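You operate a simulated robot arm through the tools that you are given. There is no shell and no other tool.

The job below is to be done with a simulated two-armed robot. You get a single attempt, and the scene is never put back.

JOB
Measure the yarn on the black bobbin by unwinding it; stand it in the bay marked short or long.
Fine: press reset once before unwinding; knob back to free.

The check looks at the end state, three seconds after you hand in, the way a careful person would. Anything else that was tipped, shoved, dropped, spilled or broken makes it a failure.

ROBOT AND FRAMES
Two 7-joint arms with fingered hands on one trunk that stands fixed in place. Base frame: the origin is at the foot of the trunk, x ahead of it, y to its left, z up; the work surface is at about z = 0.8. Units: m, degrees, N and s.
The left shoulder is at [0.07, 0.139, 1.1], the right one opposite. With the tool pointing down near the work surface each hand reaches from about 0.46 to 0.84 m from the base axis, measured 20 degrees to its own side. Payload 3.9 kg a hand.
Tool frame (each hand has its own): the origin (TCP) lies between the finger pads and is the grasp point; the fingertips stand 0.029 m ahead of it; z points along the fingers, y is the line along which they close. The gripper opens to 0.1 m; its body begins 0.034 m behind the TCP. The gripper is a hand of 5 fingers: y runs from the thumb to the fingers, the wrist lies at [-0.015, -0.105, -0.177] in the tool frame, and closing takes about 1.5 s.
Orientation is told as [roll, pitch, yaw] about the base's x, y, z axes, in that order, counted from this pose: with the fingers straight down and the wrist toward the robot, the tool's x, y and z point along [0, 1, 0], [1, 0, 0] and [0, 0, -1] of the base frame.

CONTROLS
- The arms move only by the tool move_arm. It takes "left_deltas", "right_deltas" or both (then of equal length, played together; a hand with none holds still); each is a list of rows, each a list of 2 entries, a list of its own where there are three numbers: the shift along the base's x, y, z in m, then the turn, a rotation vector about the base's x, y, z in rad. In form: [[[dx, dy, dz], [ax, ay, az]], ...]. A call has 1 to 20 rows; each row shifts and turns the commanded pose from where the row before left it. "left_grip" and "right_grip" are, for a hand that has rows, the opening, from 0 (shut) to 1 (fully open), set as the call begins (left out, the last holds). A row lasts 0.2 s, in which the tool goes at most 0.05 m and 8.6 degrees; a call with a longer step from one row to the next is refused whole, and so is a gripper value outside its range. Where a pose cannot be reached the arm comes as near as it can. A force on the tool above 40 N (or 10 N above the force at the start of the call, whichever is more), or a blocked arm, ends the call early, and 0.2 s more pass. Each finger travels about 0.153 m/s and halts on what it meets, pressing with about 25 N; the grip force reading is that of the motor and also rises with nothing between the fingers. The clock runs only during rows and for 0.2 s after the last one: add rows that do not move to give the fingers time. It gives the time, the measured TCP pose, the force on the tool (base axes), the opening and the grip force at its end, in the units of the frame above (readings bear some noise), with the torque about the TCP (base axes, N m) and any sound that the robot's microphone picked up.
- Cameras (640 x 400 px; columns grow to the right, rows downward): "scene" is now at [0.115, 0.035, 1.4116]; the picture's right is [0.39, -0.92, 0.00], its down [-0.63, -0.27, -0.72] and it looks along [0.67, 0.28, -0.69] (base axes); focal length 325 px, centre (320, 200). "left" rides on the left gripper at [-0.066, -0.086, -0.121] in its tool frame; the picture's right is [-0.76, -0.31, 0.58], its down [0.59, -0.70, 0.40] and it looks along [0.28, 0.64, 0.71] (tool axes); focal length 247 px, centre (320, 200). "right" rides on the right gripper at [0.066, -0.086, -0.121] in its tool frame; the picture's right is [-0.76, 0.31, -0.58], its down [-0.59, -0.70, 0.40] and it looks along [-0.28, 0.64, 0.71] (tool axes); focal length 247 px, centre (320, 200). There is no depth. A picture from a camera that has moved, and an enlarged one, comes with that camera's place and axes in the base frame and with its lens. The place of the scene camera against the robot may be out by one fixed shift of up to 0.018 m in any direction.
- snapshot(camera): a new picture of that camera. It takes no simulated time.
- lift_body(by): slides the trunk up (or, below 0, down) by that many m; the arms and the scene camera ride with it, the base frame stays. It gives what a move gives, with no picture.
- move_fingers(index, middle, ring, little, thumb_bend, thumb_turn, hand): sets how far each is bent, from 0 (flat) to 100 (curled in); at 30 the hand is open as for a grip, at 70 the pads meet at the TCP. One left out holds its place. A second passes; each finger stops where it meets its share of the squeeze, and holds until it gets a number again. A gripper value or a shape takes the hand back. It gives what a move gives, with no picture; readings hold the bend of each and the force on index, middle, ring, little, thumb and palm. thumb_turn goes from beside the hand (0) to across from the fingers (100), as for a grip.
- hand_shape(shape, hand): the hand has 5 fingers and takes this shape, open, in about a second: jaw (thumb against the fingers, like two jaws); tri (thumb and two fingers); tip (a fingertip pinch); poke (one finger out to press); point (the index stretched); flat (the hand flat); cup (the hand cupped); fist (a fist). The gripper value then closes the fingers along that shape, each until it touches; the sizes above hold for jaw. It gives what a move gives, with no picture.
- aim_head(pan, tilt): turns the head with the scene camera to pan (to the left, within 86 degrees either way) and tilt (down, from -29 to 69), counted from straight ahead of the robot. It gives what a move gives.
- enlarge(camera, box): a new picture of the part [left, top, right, bottom] of that camera's present view, enlarged. It takes no simulated time.
- sign_off(): hands the job in; it is judged then, once.

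Nothing tells you positions but the pictures and the camera data. Unless the task says otherwise, let go and move clear before handing in.

The tools are called after "Emit:" as name(argument=value, ...) on one line, values as JSON. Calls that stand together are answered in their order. move_arm: Moves the arms, as the interface text tells. Its arguments: {"type":"object","properties":{"left_deltas":{"type":"array"},"left_grip":{"type":"number"},"right_deltas":{"type":"array"},"right_grip":{"type":"number"}},"required":[]} The other tools are called the same way: lift_body (by) moves the trunk up or down; hand_shape (shape, hand) gives the hand a shape; move_fingers (index, middle, ring, little, thumb_bend, thumb_turn, hand) moves the fingers one by one; aim_head (pan, tilt) turns the head that bears the scene camera; snapshot (camera) takes a picture; enlarge (camera, box) takes an enlarged picture of a part of a camera's view; sign_off () hands the job in.

At the start:

```text
time: 0.0
left_position: [0.4769, 0.3618, 1.0961]
left_orientation: [-0.5, 0.0, 18.2]
left_ft_force: [-0.3, 0.1, -0.1]
left_torque: [0.0, 0.0, 0.01]
left_gripper_width: 0.1
left_grasp_force: 0.0
left_shape: jaw
left_bend: [30.0, 30.0, 30.0, 30.0, 30.0, 98.0]
left_finger forces: [0.1, 0.0, 0.0, 0.1, 0.0, 0.1]
right_position: [0.4334, -0.0003, 1.1608]
right_orientation: [0.0, 0.0, 18.1]
right_ft_force: [0.2, 0.8, 0.5]
right_torque: [-0.01, -0.02, -0.02]
right_gripper_width: 0.0996
right_grasp_force: 0.1
right_shape: jaw
right_bend: [30.0, 30.0, 30.0, 30.0, 30.0, 98.0]
right_finger forces: [0.0, 0.0, 0.0, 0.0, 0.1, 0.0]
trunk travel left (down, up): [-0.742, 0.098]
head pan, tilt (commanded): [22.9, 43.5]
```

scene: 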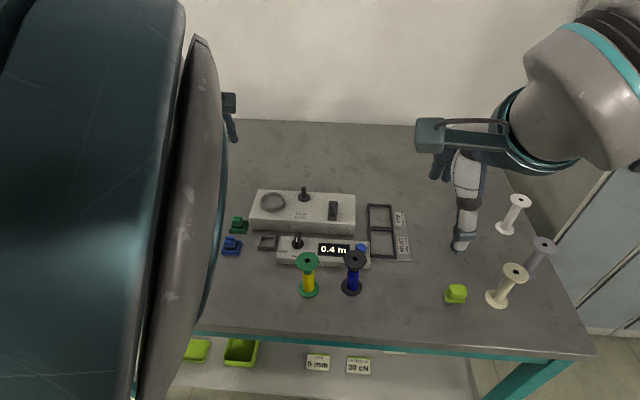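
right: 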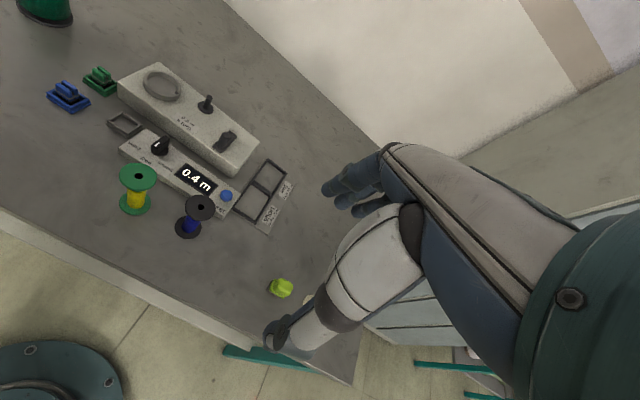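
left: 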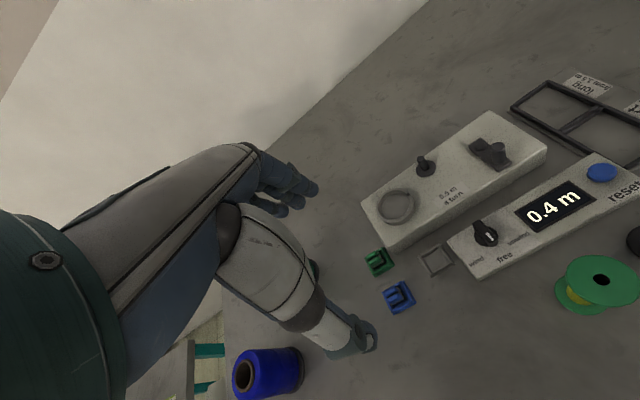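

I see a bench with a machine (ring, peg/lever, slider), a control panel with a knob, a display "0.4 m" and a blue reset button, two framed bays with labels, and several bobbins; the black bobbin with blue yarn stands near the front. I will look closer before moving anything.

Emit:
enlarge(camera="scene", box=[200, 170, 440, 310])

Emit:
enlarge(camera="left", box=[340, 60, 640, 320])

Emit:
enlarge(camera="right", box=[30, 40, 330, 310])

Emit:
enlarge(camera="scene", box=[160, 310, 440, 400])

```text
2.67 times, centred on (320, 240) of scene
camera zoom: at [0.115, 0.035, 1.4116], right [0.39, -0.92, 0.0], down [-0.63, -0.27, -0.72], along [0.67, 0.28, -0.69], focal length 867 px, centre (320, 93)
```

zoom: 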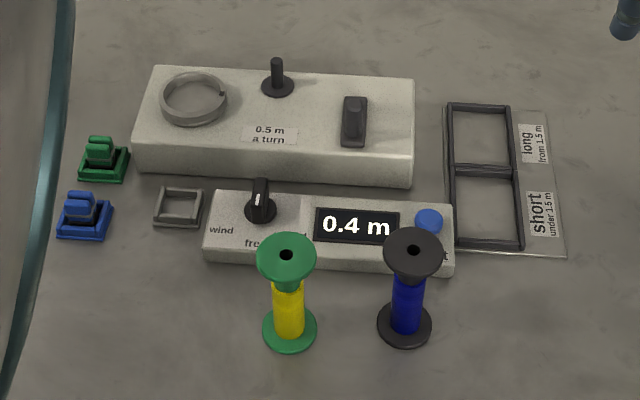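

```text
1.54 times, centred on (490, 190) of left
camera zoom: at [0.4157, 0.2751, 1.2166], right [-0.06, -0.82, -0.57], down [-0.85, 0.34, -0.4], along [0.52, 0.46, -0.72], focal length 380 px, centre (58, 215)
```

zoom: 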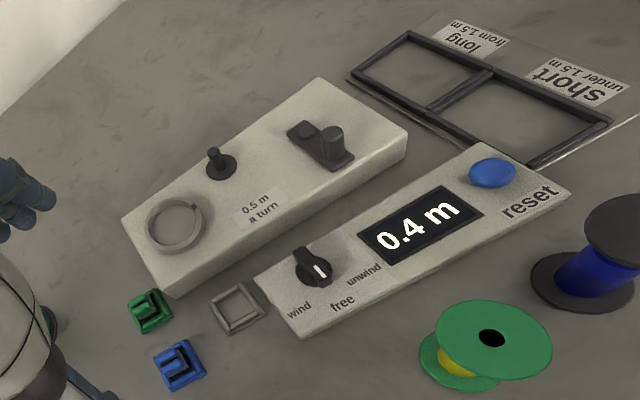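

```text
1.48 times, centred on (180, 175) of right
camera zoom: at [0.3301, 0.0346, 1.2815], right [0.53, -0.62, 0.58], down [-0.49, -0.78, -0.4], along [0.7, -0.07, -0.71], focal length 366 px, centre (527, 237)
```

zoom: 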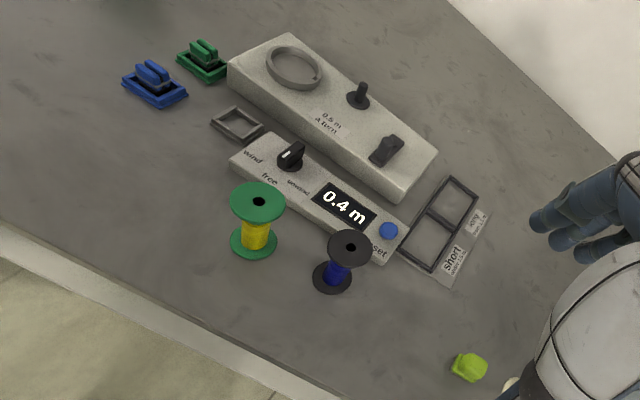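

```text
2.29 times, centred on (300, 355) of scene
camera zoom: at [0.115, 0.035, 1.4116], right [0.39, -0.92, 0.0], down [-0.63, -0.27, -0.72], along [0.67, 0.28, -0.69], focal length 743 px, centre (366, -154)
```

zoom: 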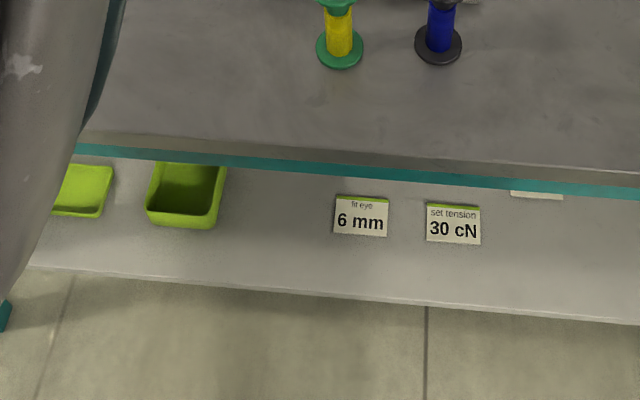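

I have a first view: a "0.5 m a turn" machine with a ring, a peg and a slotted part, the panel below it with wind/free/unwind, and cards on the shelf. I'll pan the head to survey the rest before touching anything.

Emit:
aim_head(pan=45, tilt=45)

Emit:
snapshot(camera="scene")

Emit:
aim_head(pan=0, tilt=50)

Emit:
snapshot(camera="scene")

Emit:
aim_head(pan=-25, tilt=45)

Emit:
snapshot(camera="scene")

```text
time: 0.9
left_position: [0.4777, 0.3615, 1.0953]
left_orientation: [-0.6, 0.2, 18.1]
left_ft_force: [0.2, -0.8, -0.1]
left_torque: [0.02, 0.0, 0.02]
left_gripper_width: 0.0997
left_grasp_force: 0.0
left_shape: jaw
left_bend: [30.0, 30.0, 30.0, 30.0, 30.0, 98.0]
left_finger forces: [0.1, 0.1, 0.0, 0.1, 0.1, 0.1]
right_position: [0.4323, 0.0, 1.1602]
right_orientation: [0.0, 0.0, 18.1]
right_ft_force: [0.0, -0.2, 0.2]
right_torque: [0.03, 0.0, 0.0]
right_gripper_width: 0.0997
right_grasp_force: 0.1
right_shape: jaw
right_bend: [30.0, 30.0, 30.0, 30.0, 30.0, 98.0]
right_finger forces: [0.0, 0.0, 0.1, 0.0, 0.0, 0.0]
trunk travel left (down, up): [-0.742, 0.098]
head pan, tilt (commanded): [45.0, 45.0]
```

```text
taken
camera scene: at [0.0966, 0.0604, 1.4095], right [0.71, -0.71, 0.0], down [-0.5, -0.5, -0.71], along [0.5, 0.5, -0.71], focal length 325 px, centre (320, 200)
```

scene: 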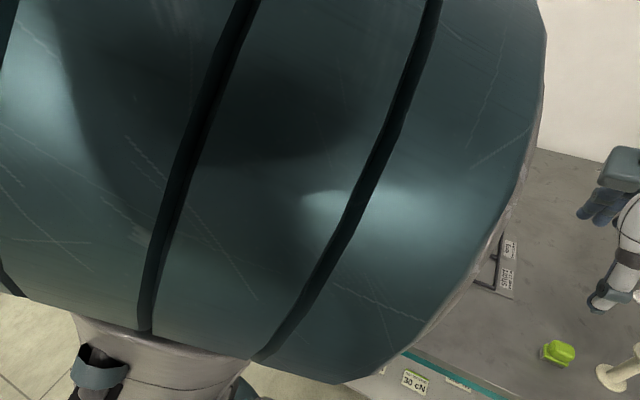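

```text
time: 2.0
left_position: [0.4781, 0.362, 1.0955]
left_orientation: [-0.6, 0.3, 18.2]
left_ft_force: [1.0, -0.2, 0.1]
left_torque: [-0.06, 0.0, -0.01]
left_gripper_width: 0.0997
left_grasp_force: 0.0
left_shape: jaw
left_bend: [30.0, 30.0, 30.0, 30.0, 30.0, 98.0]
left_finger forces: [0.0, 0.0, 0.0, 0.1, 0.1, 0.0]
right_position: [0.4309, 0.0001, 1.1612]
right_orientation: [0.0, 0.0, 18.1]
right_ft_force: [-0.5, -0.2, -0.3]
right_torque: [0.0, 0.04, 0.01]
right_gripper_width: 0.1
right_grasp_force: 0.0
right_shape: jaw
right_bend: [30.0, 30.0, 30.0, 30.0, 30.0, 98.0]
right_finger forces: [0.0, 0.0, 0.0, 0.0, 0.0, 0.0]
trunk travel left (down, up): [-0.742, 0.098]
head pan, tilt (commanded): [0.0, 50.0]
```

```text
taken
camera scene: at [0.116, 0.0031, 1.4026], right [0.0, -1.0, 0.0], down [-0.77, 0.0, -0.64], along [0.64, 0.0, -0.77], focal length 325 px, centre (320, 200)
```

scene: 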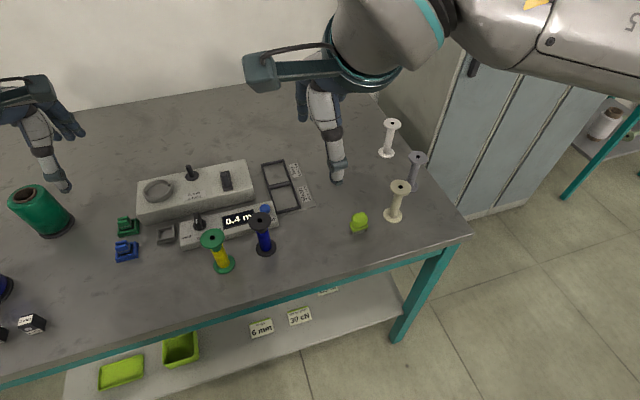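

```text
time: 2.9
left_position: [0.4763, 0.3631, 1.0965]
left_orientation: [-0.6, 0.2, 18.1]
left_ft_force: [0.0, -0.3, 0.3]
left_torque: [0.0, -0.01, -0.02]
left_gripper_width: 0.0996
left_grasp_force: 0.1
left_shape: jaw
left_bend: [30.0, 30.0, 30.0, 30.0, 30.0, 98.0]
left_finger forces: [0.1, 0.0, 0.1, 0.0, 0.0, 0.0]
right_position: [0.4321, -0.0005, 1.161]
right_orientation: [0.0, 0.0, 18.1]
right_ft_force: [0.2, 1.0, -0.2]
right_torque: [-0.01, -0.05, -0.01]
right_gripper_width: 0.0996
right_grasp_force: 0.0
right_shape: jaw
right_bend: [30.0, 30.0, 30.0, 30.0, 30.0, 98.0]
right_finger forces: [0.0, 0.1, 0.0, 0.0, 0.0, 0.0]
trunk travel left (down, up): [-0.742, 0.098]
head pan, tilt (commanded): [-25.0, 45.0]
```

```text
taken
camera scene: at [0.1127, -0.0312, 1.4095], right [-0.42, -0.91, 0.0], down [-0.64, 0.3, -0.71], along [0.64, -0.3, -0.71], focal length 325 px, centre (320, 200)
```

scene: 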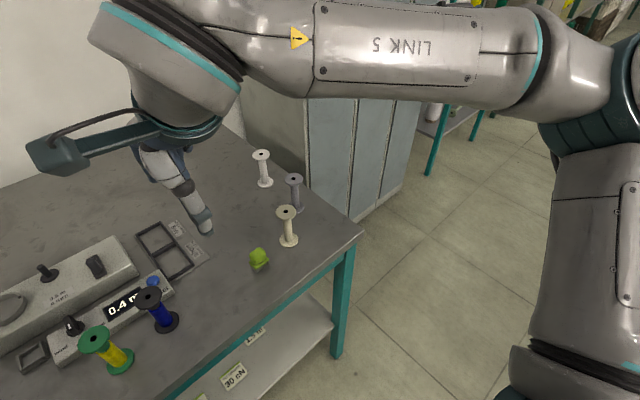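

The pan-0 view is clear: the machine sits at around x 0.55–0.7, slightly left of centre, with the bobbins in front. I'll take closer looks from a head pose the arms don't block.

Emit:
aim_head(pan=8, tilt=45)

Emit:
snapshot(camera="scene")

Emit:
enlarge(camera="scene", box=[170, 140, 330, 240])

Emit:
enlarge(camera="scene", box=[180, 180, 340, 280])

Emit:
enlarge(camera="scene", box=[260, 140, 420, 240])

Emit:
enlarge(camera="scene", box=[0, 160, 200, 300])

Emit:
enlarge(camera="scene", box=[100, 290, 440, 400])

```text
time: 3.9
left_position: [0.4783, 0.3623, 1.0958]
left_orientation: [-0.6, 0.2, 18.1]
left_ft_force: [-0.4, 1.1, 0.2]
left_torque: [-0.02, 0.0, 0.0]
left_gripper_width: 0.1
left_grasp_force: 0.0
left_shape: jaw
left_bend: [30.0, 30.0, 30.0, 30.0, 30.0, 98.0]
left_finger forces: [0.1, 0.1, 0.0, 0.0, 0.0, 0.0]
right_position: [0.4321, -0.0004, 1.1602]
right_orientation: [0.0, 0.0, 18.1]
right_ft_force: [0.4, 0.9, 0.2]
right_torque: [-0.01, 0.02, 0.03]
right_gripper_width: 0.0999
right_grasp_force: 0.0
right_shape: jaw
right_bend: [30.0, 30.0, 30.0, 30.0, 30.0, 98.0]
right_finger forces: [0.1, 0.1, 0.0, 0.0, 0.0, 0.0]
trunk travel left (down, up): [-0.742, 0.098]
head pan, tilt (commanded): [8.0, 45.0]
```

```text
taken
camera scene: at [0.1195, 0.0142, 1.4095], right [0.14, -0.99, 0.0], down [-0.7, -0.1, -0.71], along [0.7, 0.1, -0.71], focal length 325 px, centre (320, 200)
```

scene: 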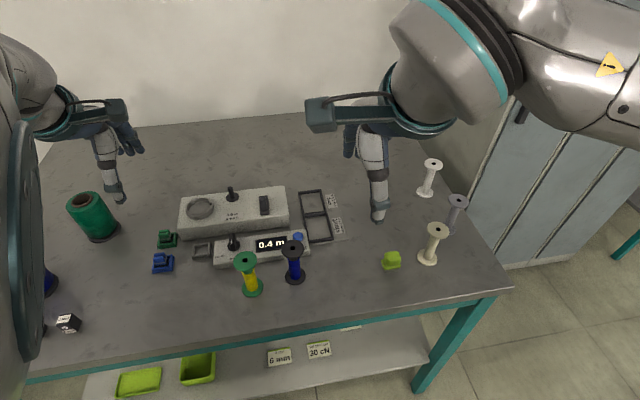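

```text
4.00 times, centred on (250, 190) of scene
camera zoom: at [0.1195, 0.0142, 1.4095], right [0.14, -0.99, 0.0], down [-0.7, -0.1, -0.71], along [0.7, 0.1, -0.71], focal length 1300 px, centre (600, 240)
```

zoom: 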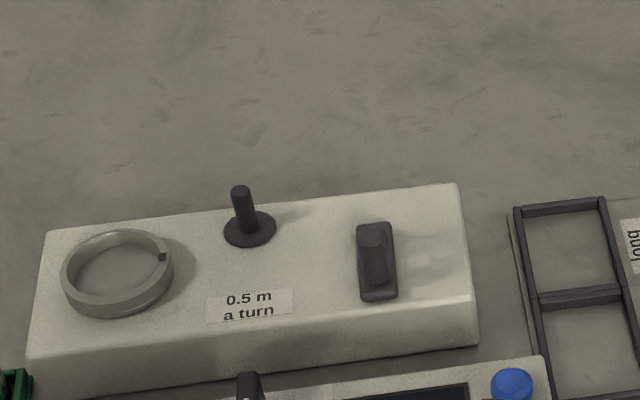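

```text
4.00 times, centred on (260, 230) of scene
camera zoom: at [0.1195, 0.0142, 1.4095], right [0.14, -0.99, 0.0], down [-0.7, -0.1, -0.71], along [0.7, 0.1, -0.71], focal length 1300 px, centre (560, 80)
```

zoom: 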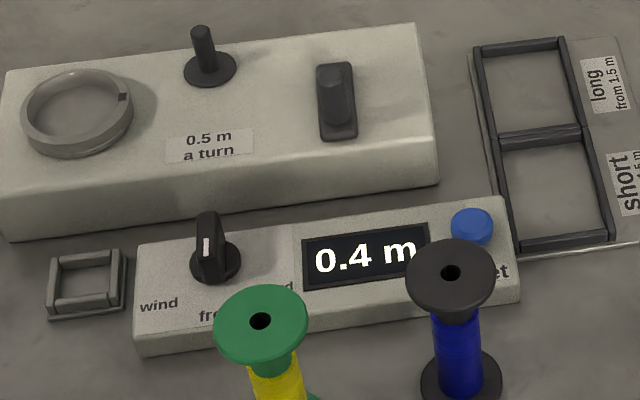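

```text
4.00 times, centred on (340, 190) of scene
camera zoom: at [0.1195, 0.0142, 1.4095], right [0.14, -0.99, 0.0], down [-0.7, -0.1, -0.71], along [0.7, 0.1, -0.71], focal length 1300 px, centre (240, 240)
```

zoom: 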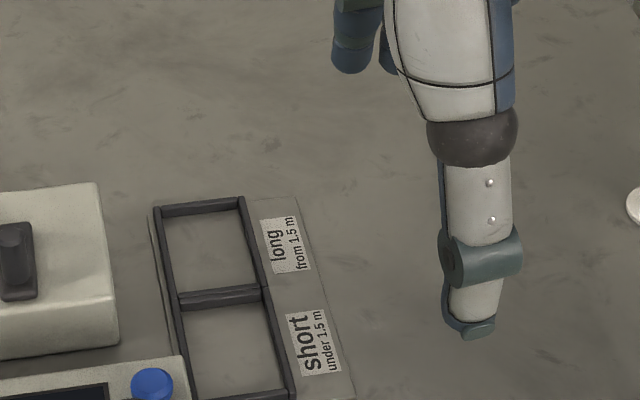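

```text
2.86 times, centred on (100, 230) of scene
camera zoom: at [0.1195, 0.0142, 1.4095], right [0.14, -0.99, 0.0], down [-0.7, -0.1, -0.71], along [0.7, 0.1, -0.71], focal length 929 px, centre (949, 114)
```

zoom: 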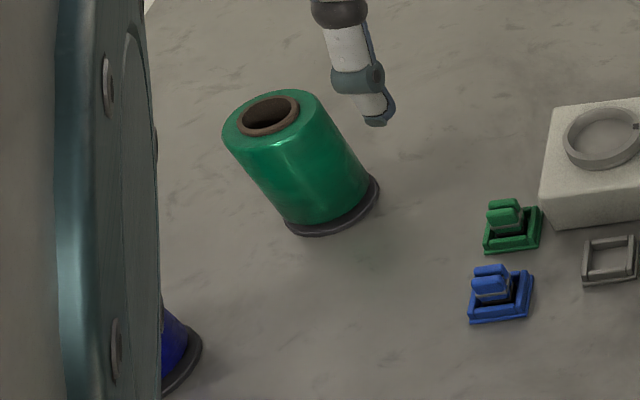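

```text
1.88 times, centred on (270, 345) of scene
camera zoom: at [0.1195, 0.0142, 1.4095], right [0.14, -0.99, 0.0], down [-0.7, -0.1, -0.71], along [0.7, 0.1, -0.71], focal length 612 px, centre (414, -73)
```

zoom: 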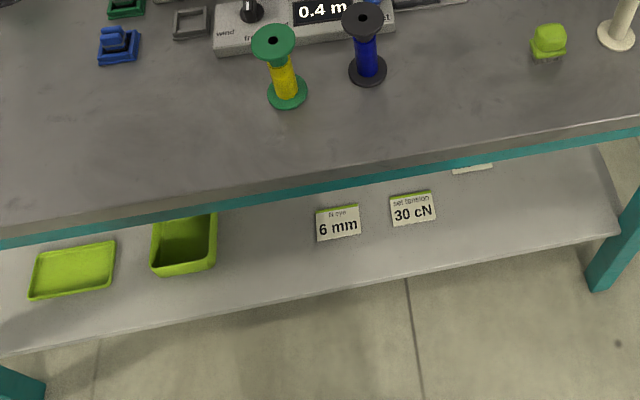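

I have rough positions: black bobbin about [0.49, 0.115], spindle about [0.65, 0.30], knob about [0.52, 0.26], reset about [0.56, 0.125], and everything is turned about 17° in yaw. I'll zoom with both hand cameras to refine these.

Emit:
enlarge(camera="left", box=[440, 140, 640, 265])

Emit:
enlarge(camera="left", box=[350, 100, 560, 231])

Emit:
enlarge(camera="left", box=[440, 190, 560, 265])

Emit:
enlarge(camera="right", box=[110, 50, 310, 175])

Emit:
enlarge(camera="right", box=[100, 110, 300, 235])

```text
3.20 times, centred on (540, 202) of left
camera zoom: at [0.4157, 0.2754, 1.2165], right [-0.06, -0.82, -0.57], down [-0.85, 0.34, -0.4], along [0.52, 0.46, -0.72], focal length 790 px, centre (-384, 192)
```

zoom: 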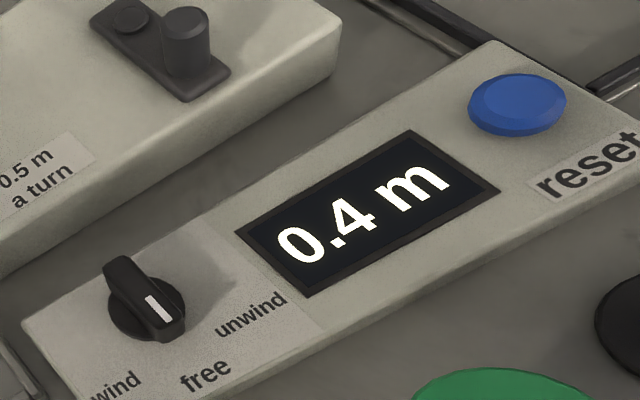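

```text
3.05 times, centred on (455, 166) of left
camera zoom: at [0.4157, 0.2754, 1.2165], right [-0.06, -0.82, -0.57], down [-0.85, 0.34, -0.4], along [0.52, 0.46, -0.72], focal length 753 px, centre (-91, 305)
```

zoom: 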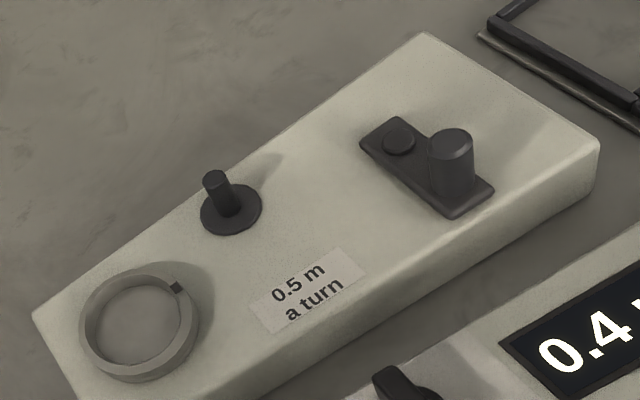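

```text
5.33 times, centred on (500, 228) of left
camera zoom: at [0.4157, 0.2754, 1.2165], right [-0.06, -0.82, -0.57], down [-0.85, 0.34, -0.4], along [0.52, 0.46, -0.72], focal length 1317 px, centre (-640, 53)
```

zoom: 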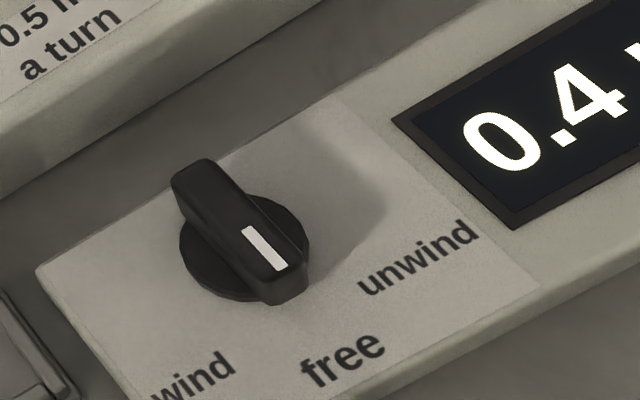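

```text
3.20 times, centred on (210, 112) of right
camera zoom: at [0.3301, 0.0346, 1.2815], right [0.53, -0.62, 0.58], down [-0.49, -0.78, -0.4], along [0.7, -0.07, -0.71], focal length 790 px, centre (672, 480)
```

zoom: 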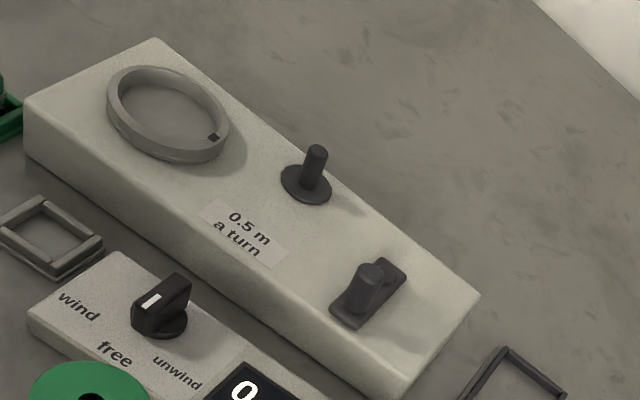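

```text
3.20 times, centred on (200, 172) of right
camera zoom: at [0.3301, 0.0346, 1.2815], right [0.53, -0.62, 0.58], down [-0.49, -0.78, -0.4], along [0.7, -0.07, -0.71], focal length 790 px, centre (704, 288)
```

zoom: 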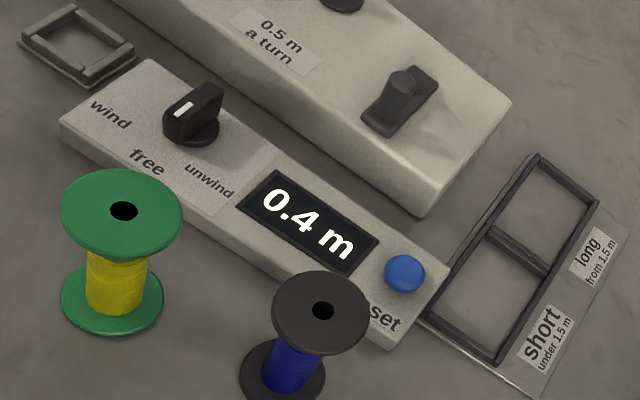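

From the two hand cameras I get the spindle base at about [0.6605, 0.301, 0.848] with its top at 0.879, the black bobbin at [0.493, 0.115] and about 0.1 m tall, reset at [0.577, 0.124, 0.83], and the knob at [0.5385, 0.261]. The machine yaw is 18.1°. Next I'll look at the hand shape and the knob's finer detail.

Emit:
snapshot(camera="left")

Emit:
enlarge(camera="scene", box=[0, 60, 200, 220])

Emit:
enlarge(camera="right", box=[125, 120, 205, 170])

Emit:
enlarge(camera="right", box=[160, 180, 260, 242])

Emit:
enlarge(camera="right", box=[220, 150, 320, 212])

```text
taken
camera left: at [0.4157, 0.2754, 1.2165], right [-0.06, -0.82, -0.57], down [-0.85, 0.34, -0.4], along [0.52, 0.46, -0.72], focal length 247 px, centre (320, 200)
```

left: 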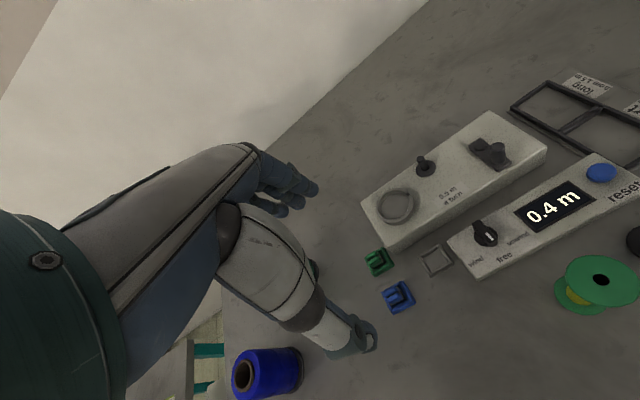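

```text
2.50 times, centred on (100, 140) of scene
camera zoom: at [0.1195, 0.0142, 1.4095], right [0.14, -0.99, 0.0], down [-0.7, -0.1, -0.71], along [0.7, 0.1, -0.71], focal length 813 px, centre (870, 350)
```

zoom: 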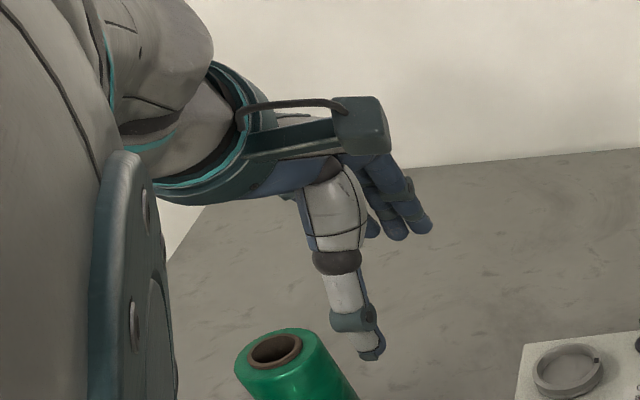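

```text
8.00 times, centred on (165, 145) of right
camera zoom: at [0.3301, 0.0346, 1.2815], right [0.53, -0.62, 0.58], down [-0.49, -0.78, -0.4], along [0.7, -0.07, -0.71], focal length 1976 px, centre (1560, 640)
```

zoom: 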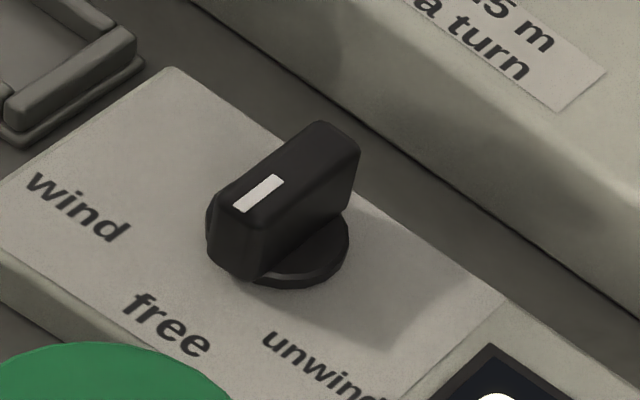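

```text
6.40 times, centred on (210, 211) of right
camera zoom: at [0.3301, 0.0346, 1.2815], right [0.53, -0.62, 0.58], down [-0.49, -0.78, -0.4], along [0.7, -0.07, -0.71], focal length 1581 px, centre (1024, 130)
```

zoom: 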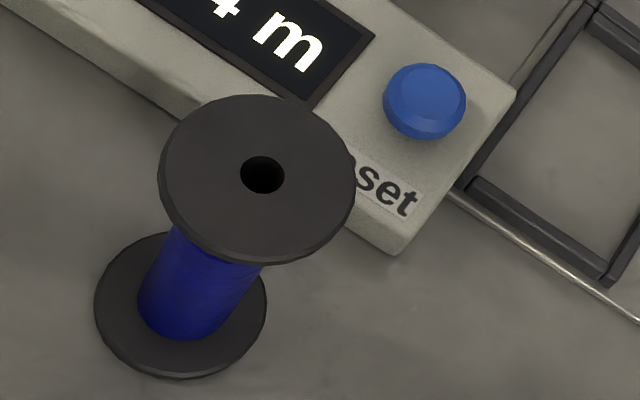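

```text
6.40 times, centred on (270, 181) of right
camera zoom: at [0.3301, 0.0346, 1.2815], right [0.53, -0.62, 0.58], down [-0.49, -0.78, -0.4], along [0.7, -0.07, -0.71], focal length 1581 px, centre (640, 322)
```

zoom: 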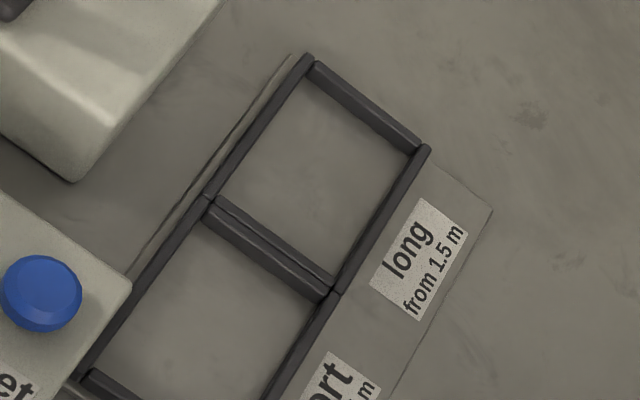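

The open hand has a vertical thumb on the robot side and fingers reaching forward, and the bobbin hole is about 10.6 mm across. I'll zoom on the peg for its size before picking up the bobbin.

Emit:
enlarge(camera="left", box=[400, 135, 480, 185])

Emit:
enlarge(camera="right", box=[170, 80, 250, 130])

Emit:
enlarge(camera="right", box=[110, 150, 220, 240])

Emit:
enlarge(camera="left", box=[480, 120, 560, 170])

```text
8.00 times, centred on (440, 160) of left
camera zoom: at [0.4157, 0.2754, 1.2165], right [-0.06, -0.82, -0.57], down [-0.85, 0.34, -0.4], along [0.52, 0.46, -0.72], focal length 1976 px, centre (-640, 520)
```

zoom: 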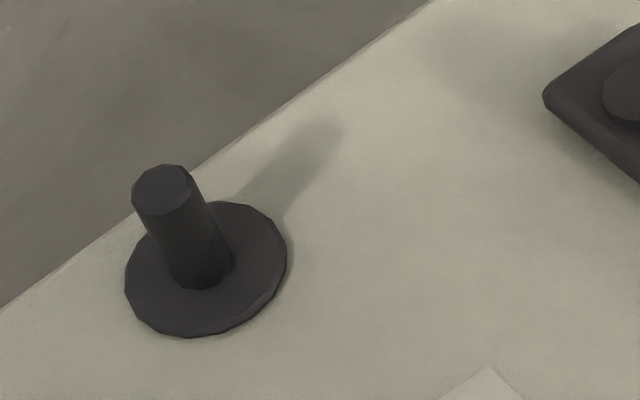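

```text
8.00 times, centred on (210, 105) of right
camera zoom: at [0.3301, 0.0346, 1.2815], right [0.53, -0.62, 0.58], down [-0.49, -0.78, -0.4], along [0.7, -0.07, -0.71], focal length 1976 px, centre (1200, 960)
```

zoom: 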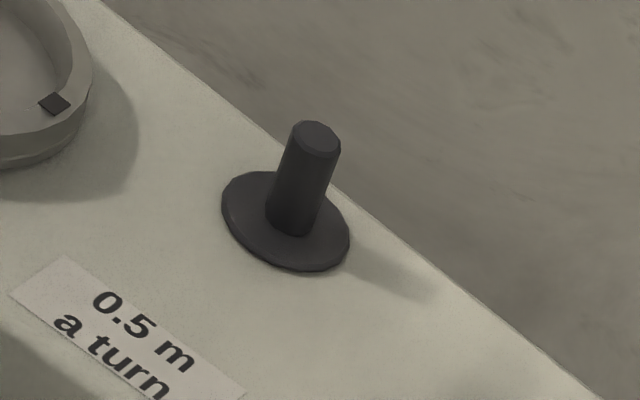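

```text
4.44 times, centred on (165, 195) of right
camera zoom: at [0.3301, 0.0346, 1.2815], right [0.53, -0.62, 0.58], down [-0.49, -0.78, -0.4], along [0.7, -0.07, -0.71], focal length 1098 px, centre (1009, 222)
```

zoom: 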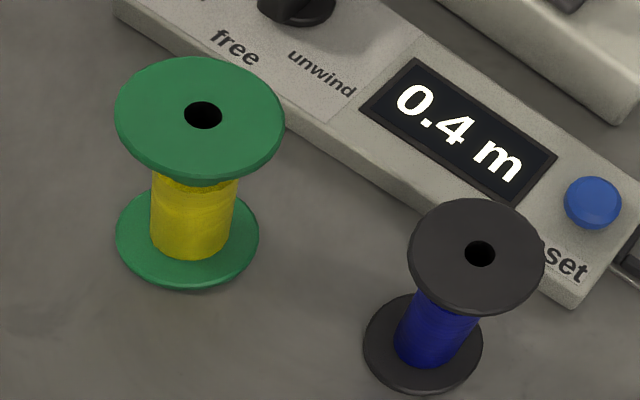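

```text
8.00 times, centred on (520, 145) of left
camera zoom: at [0.4157, 0.2754, 1.2165], right [-0.06, -0.82, -0.57], down [-0.85, 0.34, -0.4], along [0.52, 0.46, -0.72], focal length 1976 px, centre (-1280, 640)
```

zoom: 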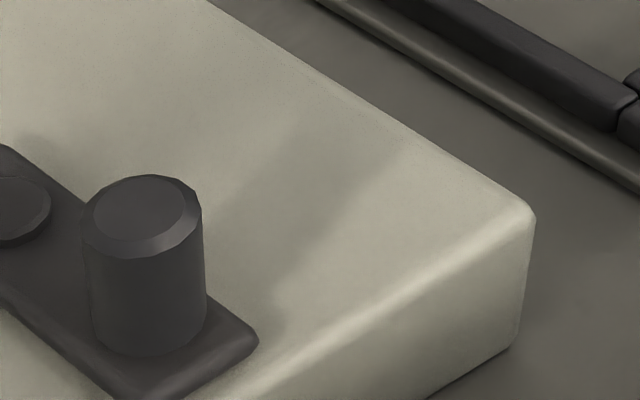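

The peg measures about 11.6 mm while the top hole looks about 10 mm, so the bore on the underside may be different. I'll zoom further on the hole and then begin approaching the bobbin with the left hand.

Emit:
enlarge(camera="right", box=[184, 192, 216, 212])

Emit:
enlarge(camera="scene", box=[400, 150, 480, 270])

Emit:
enlarge(camera="scene", box=[270, 230, 320, 290])

```text
16.00 times, centred on (200, 202) of right
camera zoom: at [0.3301, 0.0346, 1.2815], right [0.53, -0.62, 0.58], down [-0.49, -0.78, -0.4], along [0.7, -0.07, -0.71], focal length 3952 px, centre (2240, 168)
```

zoom: 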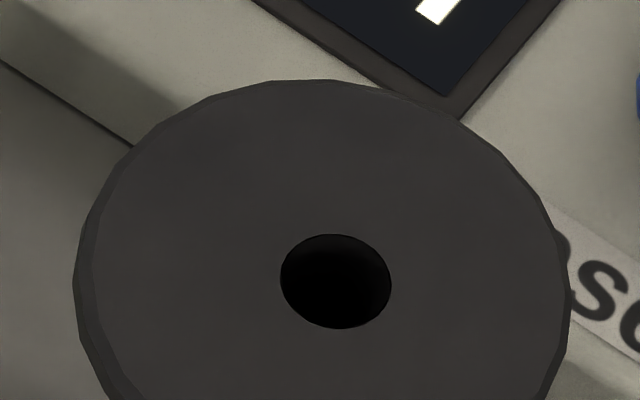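

```text
3.33 times, centred on (440, 210) of scene
camera zoom: at [0.1195, 0.0142, 1.4095], right [0.14, -0.99, 0.0], down [-0.7, -0.1, -0.71], along [0.7, 0.1, -0.71], focal length 1083 px, centre (-80, 167)
```

zoom: 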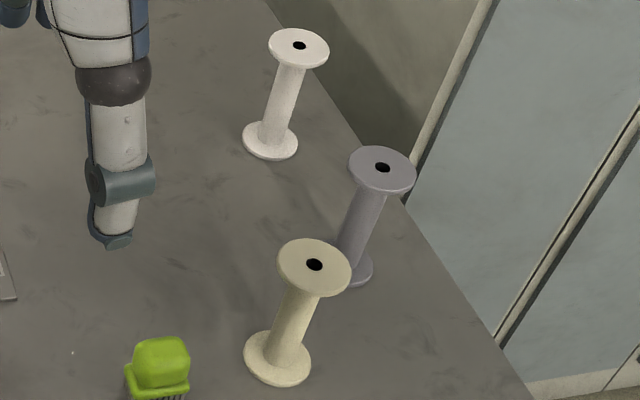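

```text
6.67 times, centred on (295, 260) of scene
camera zoom: at [0.1195, 0.0142, 1.4095], right [0.14, -0.99, 0.0], down [-0.7, -0.1, -0.71], along [0.7, 0.1, -0.71], focal length 2167 px, centre (487, -200)
```

zoom: 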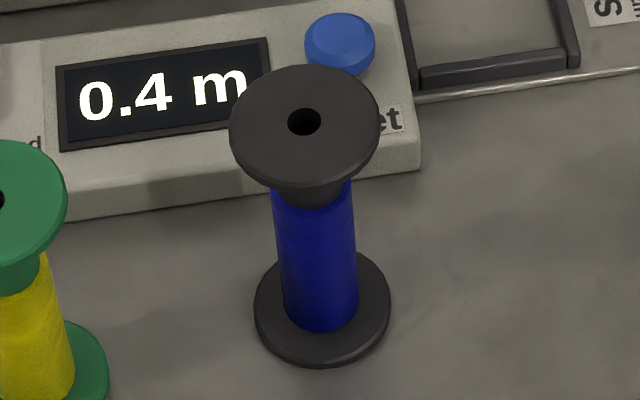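

The hole looks like a real bore, so I'll check the underside once the bobbin is lifted. First I'll move the right hand to the right and turn it, so it clears the left hand and gives a side view of the machine.

Emit:
move_arm(right_deltas=[[[0, -0.037, 0], [0, 0, 0.131]], [[0, -0.037, 0], [0, 0, 0.131]], [[0, -0.037, 0], [0, 0, 0.131]], [[0, -0.037, 0], [0, 0, 0.131]], [[0, -0.037, 0], [0, 0, 0.131]], [[0, -0.037, 0], [0, 0, 0.131]], [[0, 0, 0], [0, 0, 0]]])

Emit:
snapshot(camera="right")

Emit:
snapshot(camera="scene")

```text
time: 5.5
left_position: [0.4762, 0.3628, 1.0964]
left_orientation: [-0.6, 0.2, 18.0]
left_ft_force: [0.4, 0.2, 0.1]
left_torque: [0.01, 0.0, 0.01]
left_gripper_width: 0.0997
left_grasp_force: 0.0
left_shape: jaw
left_bend: [30.0, 30.0, 30.0, 30.0, 30.0, 98.0]
left_finger forces: [0.0, 0.0, 0.1, 0.0, 0.0, 0.0]
right_position: [0.4307, -0.075, 1.1604]
right_orientation: [0.1, -0.1, 33.1]
right_ft_force: [0.2, 0.0, -0.4]
right_torque: [0.0, 0.03, -0.01]
right_gripper_width: 0.0996
right_grasp_force: 0.1
right_shape: jaw
right_bend: [30.0, 30.0, 30.0, 30.0, 30.0, 98.0]
right_finger forces: [0.0, 0.0, 0.1, 0.0, 0.1, 0.0]
right hand out of reach, approached as far as the arm can: row 3, 4, 5, 6
trunk travel left (down, up): [-0.742, 0.098]
head pan, tilt (commanded): [8.0, 45.0]
```

```text
taken
camera right: at [0.3227, -0.068, 1.2808], right [0.67, -0.47, 0.58], down [-0.27, -0.88, -0.4], along [0.69, 0.11, -0.71], focal length 247 px, centre (320, 200)
```

right: 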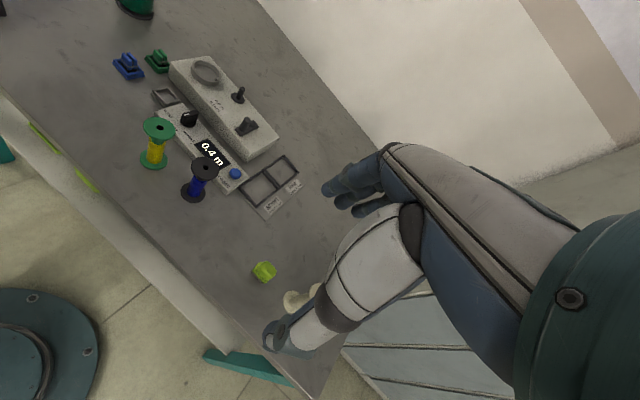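

```text
taken
camera scene: at [0.1195, 0.0139, 1.4095], right [0.14, -0.99, 0.0], down [-0.7, -0.1, -0.71], along [0.7, 0.1, -0.71], focal length 325 px, centre (320, 200)
```

scene: 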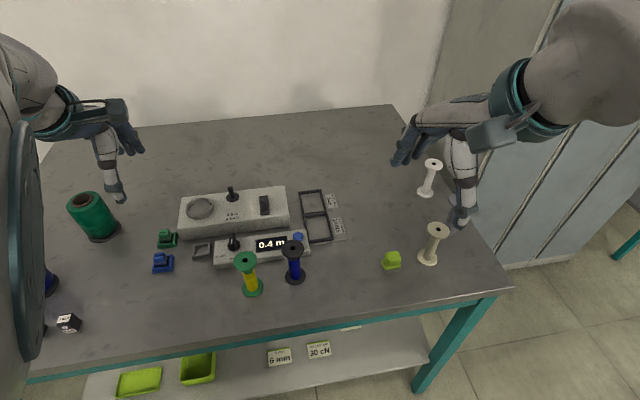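

The right arm stopped at y = -0.075 because the pose was too close to its shoulder. I'll move it forward and to the right instead.

Emit:
move_arm(right_deltas=[[[0.03, -0.03, 0], [0, 0, 0]], [[0.03, -0.03, 0], [0, 0, 0]], [[0.03, -0.03, 0], [0, 0, 0]], [[0.03, -0.03, 0], [0, 0, 0]], [[0, 0, 0], [0, 0, 0]]])

```text
time: 6.7
left_position: [0.4786, 0.3622, 1.095]
left_orientation: [-0.7, 0.1, 18.1]
left_ft_force: [0.9, 0.7, 0.0]
left_torque: [0.0, 0.02, 0.02]
left_gripper_width: 0.0999
left_grasp_force: 0.0
left_shape: jaw
left_bend: [30.0, 30.0, 30.0, 30.0, 30.0, 98.0]
left_finger forces: [0.1, 0.1, 0.0, 0.0, 0.1, 0.0]
right_position: [0.4297, -0.0755, 1.1607]
right_orientation: [0.0, -0.1, 33.1]
right_ft_force: [-0.4, -0.1, 0.4]
right_torque: [0.02, 0.02, 0.01]
right_gripper_width: 0.0996
right_grasp_force: 0.2
right_shape: jaw
right_bend: [30.0, 30.0, 30.0, 30.0, 30.0, 98.0]
right_finger forces: [0.1, 0.0, 0.0, 0.0, 0.1, 0.0]
right hand out of reach, approached as far as the arm can: row 1, 2, 3, 4
trunk travel left (down, up): [-0.742, 0.098]
head pan, tilt (commanded): [8.0, 45.0]
```

Emit:
move_arm(right_deltas=[[[0, 0, 0], [0, 0, -0.131]], [[0, 0, 0], [0, 0, -0.131]], [[0, 0, 0], [0, 0, 0]]])

```text
time: 7.5
left_position: [0.4777, 0.3625, 1.0953]
left_orientation: [-0.4, 0.1, 18.1]
left_ft_force: [0.4, -0.2, 0.3]
left_torque: [0.0, -0.05, 0.0]
left_gripper_width: 0.1001
left_grasp_force: 0.2
left_shape: jaw
left_bend: [30.0, 30.0, 30.0, 30.0, 30.0, 98.0]
left_finger forces: [0.1, 0.0, 0.1, 0.0, 0.0, 0.0]
right_position: [0.4304, -0.0741, 1.1597]
right_orientation: [0.1, 0.0, 18.0]
right_ft_force: [0.8, 0.9, 0.1]
right_torque: [0.01, -0.01, 0.01]
right_gripper_width: 0.0998
right_grasp_force: 0.0
right_shape: jaw
right_bend: [30.0, 30.0, 30.0, 30.0, 30.0, 98.0]
right_finger forces: [0.2, 0.0, 0.0, 0.0, 0.0, 0.0]
trunk travel left (down, up): [-0.742, 0.098]
head pan, tilt (commanded): [8.0, 45.0]
```

The command follows the reached pose, and turning that far left is what limits this arm. I'll shift it right without turning.

Emit:
move_arm(right_deltas=[[[0.01, -0.04, 0], [0, 0, 0]], [[0.01, -0.04, 0], [0, 0, 0]], [[0.01, -0.04, 0], [0, 0, 0]], [[0.01, -0.04, 0], [0, 0, 0]], [[0, 0, 0], [0, 0, 0]]])

Emit:
snapshot(camera="right")

```text
time: 8.7
left_position: [0.4787, 0.3623, 1.0954]
left_orientation: [-0.7, 0.3, 18.1]
left_ft_force: [-0.1, 0.0, 0.5]
left_torque: [0.03, 0.03, -0.01]
left_gripper_width: 0.0999
left_grasp_force: 0.0
left_shape: jaw
left_bend: [30.0, 30.0, 30.0, 30.0, 30.0, 98.0]
left_finger forces: [0.1, 0.0, 0.0, 0.1, 0.1, 0.0]
right_position: [0.4542, -0.176, 1.1583]
right_orientation: [0.0, 0.0, 18.1]
right_ft_force: [0.0, 0.1, 0.8]
right_torque: [-0.02, 0.02, 0.01]
right_gripper_width: 0.0997
right_grasp_force: 0.1
right_shape: jaw
right_bend: [30.0, 30.0, 30.0, 30.0, 30.0, 98.0]
right_finger forces: [0.0, 0.0, 0.0, 0.0, 0.0, 0.1]
right hand out of reach, approached as far as the arm can: row 3, 4
trunk travel left (down, up): [-0.742, 0.098]
head pan, tilt (commanded): [8.0, 45.0]
```

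```text
taken
camera right: at [0.3522, -0.1405, 1.2788], right [0.53, -0.62, 0.58], down [-0.49, -0.78, -0.4], along [0.7, -0.07, -0.71], focal length 247 px, centre (320, 200)
```

right: 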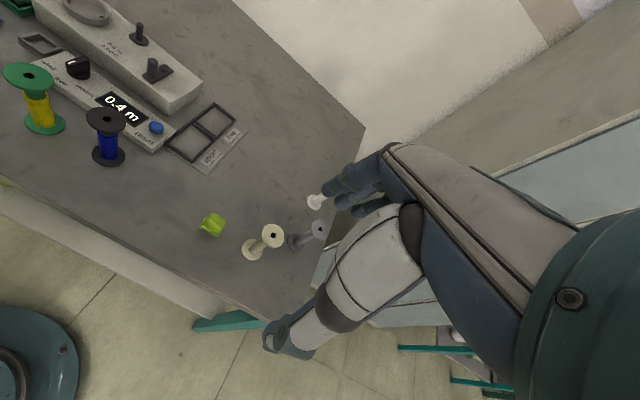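

The right hand is now clear at y = -0.18 and still sees the machine. Next I'll bring the left hand above the black bobbin, staying high.

Emit:
move_arm(left_deltas=[[[0.003, -0.041, -0.004], [0, 0, 0]], [[0.003, -0.041, -0.004], [0, 0, 0]], [[0.003, -0.041, -0.004], [0, 0, 0]], [[0.003, -0.041, -0.004], [0, 0, 0]], [[0.003, -0.041, -0.004], [0, 0, 0]], [[0.003, -0.041, -0.004], [0, 0, 0]], [[0, 0, 0], [0, 0, 0]]], left_grip=1.0)

Emit:
snapshot(camera="left")

Emit:
snapshot(camera="scene")

Emit:
snapshot(camera="right")

```text
time: 10.2
left_position: [0.5587, 0.1605, 1.0467]
left_orientation: [-1.8, 0.7, 18.7]
left_ft_force: [0.7, 0.1, 0.1]
left_torque: [-0.01, 0.0, -0.01]
left_gripper_width: 0.0996
left_grasp_force: 0.1
left_shape: jaw
left_bend: [30.0, 30.0, 30.0, 30.0, 30.0, 98.0]
left_finger forces: [0.0, 0.0, 0.0, 0.0, 0.0, 0.0]
left hand out of reach, approached as far as the arm can: row 1, 2, 3, 4, 5, 6
right_position: [0.4538, -0.1739, 1.1583]
right_orientation: [0.0, 0.1, 18.2]
right_ft_force: [-0.7, -0.1, -0.1]
right_torque: [0.01, 0.0, -0.01]
right_gripper_width: 0.0997
right_grasp_force: 0.1
right_shape: jaw
right_bend: [30.0, 30.0, 30.0, 30.0, 30.0, 98.0]
right_finger forces: [0.0, 0.1, 0.1, 0.1, 0.1, 0.0]
trunk travel left (down, up): [-0.742, 0.098]
head pan, tilt (commanded): [8.0, 45.0]
```

```text
taken
camera left: at [0.5, 0.0753, 1.1702], right [-0.05, -0.83, -0.55], down [-0.86, 0.32, -0.41], along [0.52, 0.45, -0.73], focal length 247 px, centre (320, 200)
```

left: 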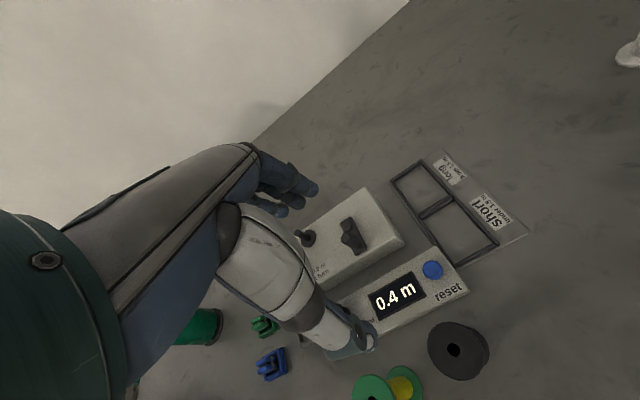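

```text
taken
camera scene: at [0.1194, 0.0149, 1.4095], right [0.14, -0.99, 0.0], down [-0.7, -0.1, -0.71], along [0.7, 0.1, -0.71], focal length 325 px, centre (320, 200)
```

scene: 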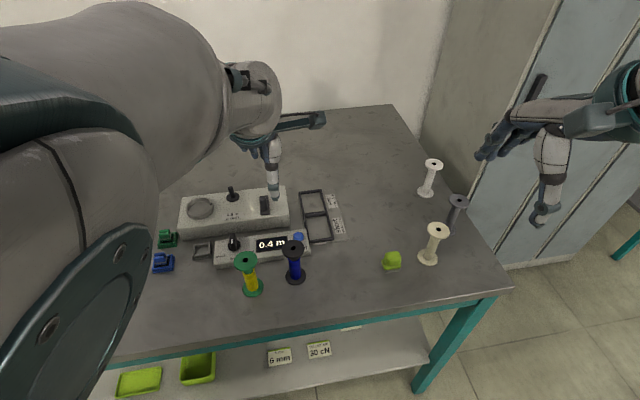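

```text
taken
camera right: at [0.3521, -0.1395, 1.2789], right [0.53, -0.62, 0.58], down [-0.49, -0.78, -0.4], along [0.7, -0.07, -0.71], focal length 247 px, centre (320, 200)
```

right: 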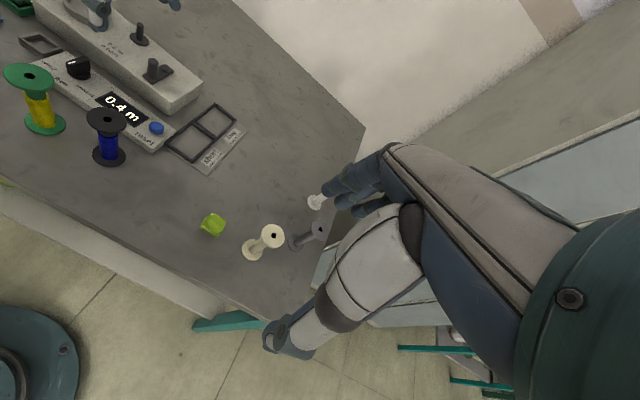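

The left arm can't fold to this spot at this height relative to its shoulder and drifted forward to x = 0.559. Raising the trunk lets the arm work lower relative to the shoulder, so I'll do that and then approach again.

Emit:
lift_body(by=0.09)

Emit:
move_arm(left_deltas=[[[0, 0, -0.03], [0.008, -0.004, -0.004]], [[0, 0, -0.03], [0.008, -0.004, -0.004]], [[0, 0, -0.03], [0.008, -0.004, 0]], [[0, 0, -0.02], [0.008, 0, 0]], [[0, 0, 0], [0, 0, 0]]])

```text
time: 11.5
left_position: [0.5606, 0.1558, 1.1398]
left_orientation: [-1.9, 0.6, 18.3]
left_ft_force: [-0.4, -1.2, 0.9]
left_torque: [0.01, 0.03, -0.04]
left_gripper_width: 0.0999
left_grasp_force: 0.0
left_shape: jaw
left_bend: [30.0, 30.0, 30.0, 30.0, 30.0, 98.0]
left_finger forces: [0.0, 0.0, 0.1, 0.0, 0.0, 0.0]
right_position: [0.4529, -0.1754, 1.2489]
right_orientation: [-0.1, 0.0, 18.1]
right_ft_force: [0.1, -0.2, 0.5]
right_torque: [-0.02, 0.0, 0.0]
right_gripper_width: 0.0997
right_grasp_force: 0.1
right_shape: jaw
right_bend: [30.0, 30.0, 30.0, 30.0, 30.0, 98.0]
right_finger forces: [0.0, 0.1, 0.0, 0.0, 0.0, 0.1]
trunk travel left (down, up): [-0.832, 0.008]
head pan, tilt (commanded): [8.0, 45.0]
```

```text
time: 12.7
left_position: [0.5646, 0.1557, 1.0375]
left_orientation: [-1.8, -1.2, 18.5]
left_ft_force: [-0.3, -0.7, -0.1]
left_torque: [0.01, 0.02, -0.02]
left_gripper_width: 0.0995
left_grasp_force: 0.0
left_shape: jaw
left_bend: [30.0, 30.0, 30.0, 30.0, 30.0, 98.0]
left_finger forces: [0.0, 0.0, 0.0, 0.0, 0.1, 0.0]
right_position: [0.4548, -0.1747, 1.2474]
right_orientation: [0.1, 0.0, 18.1]
right_ft_force: [-0.5, -0.5, 0.6]
right_torque: [-0.04, 0.0, -0.02]
right_gripper_width: 0.0997
right_grasp_force: 0.1
right_shape: jaw
right_bend: [30.0, 30.0, 30.0, 30.0, 30.0, 98.0]
right_finger forces: [0.0, 0.0, 0.1, 0.1, 0.0, 0.1]
trunk travel left (down, up): [-0.832, 0.008]
head pan, tilt (commanded): [8.0, 45.0]
```

Emit:
move_arm(left_deltas=[[[-0.024, -0.014, -0.012], [0.01, 0.007, 0]], [[-0.024, -0.014, -0.012], [0.01, 0.007, 0]], [[-0.022, -0.012, -0.012], [0.01, 0.007, -0.007]], [[0, 0, 0], [0, 0, 0]]])

```text
time: 13.7
left_position: [0.4924, 0.1164, 0.9952]
left_orientation: [0.9, 0.4, 18.4]
left_ft_force: [0.6, -0.2, 0.4]
left_torque: [0.01, 0.02, 0.0]
left_gripper_width: 0.1
left_grasp_force: 0.0
left_shape: jaw
left_bend: [30.0, 30.0, 30.0, 30.0, 30.0, 98.0]
left_finger forces: [0.0, 0.1, 0.1, 0.1, 0.0, 0.0]
right_position: [0.4553, -0.1746, 1.2489]
right_orientation: [0.0, 0.1, 18.0]
right_ft_force: [1.4, -1.0, 0.0]
right_torque: [0.02, 0.0, 0.0]
right_gripper_width: 0.0997
right_grasp_force: 0.1
right_shape: jaw
right_bend: [30.0, 30.0, 30.0, 30.0, 30.0, 98.0]
right_finger forces: [0.0, 0.0, 0.0, 0.0, 0.1, 0.0]
trunk travel left (down, up): [-0.832, 0.008]
head pan, tilt (commanded): [8.0, 45.0]
```

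With the trunk up, the left hand now sits above the bobbin at [0.492, 0.116, 0.995]. I'll check the views before lowering.

Emit:
snapshot(camera="left")

Emit:
snapshot(camera="right")

Emit:
snapshot(camera="scene")

```text
taken
camera left: at [0.4314, 0.0264, 1.1147], right [-0.06, -0.81, -0.59], down [-0.86, 0.34, -0.39], along [0.51, 0.48, -0.71], focal length 247 px, centre (320, 200)
```

left: 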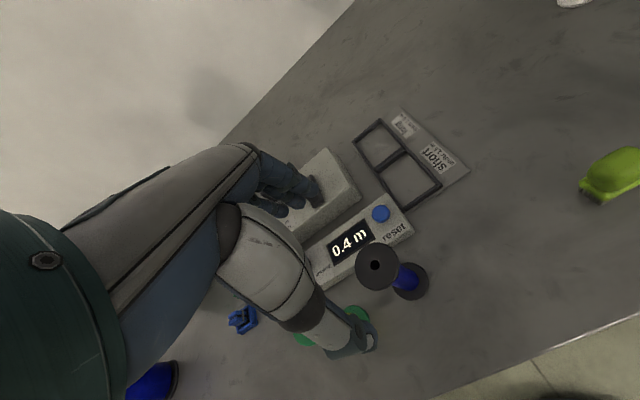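

```text
taken
camera right: at [0.3526, -0.1399, 1.3687], right [0.53, -0.62, 0.58], down [-0.49, -0.78, -0.4], along [0.7, -0.07, -0.71], focal length 247 px, centre (320, 200)
```

right: 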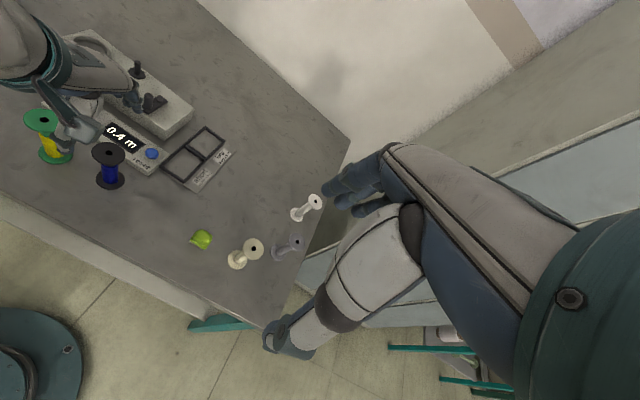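

```text
taken
camera scene: at [0.1198, 0.0144, 1.4995], right [0.14, -0.99, 0.0], down [-0.7, -0.1, -0.71], along [0.7, 0.1, -0.71], focal length 325 px, centre (320, 200)
```

scene: 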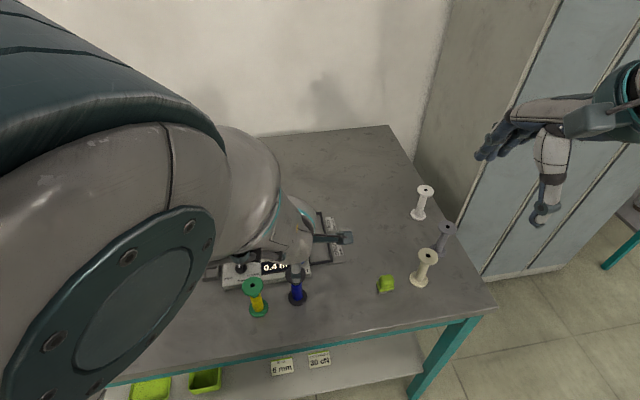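

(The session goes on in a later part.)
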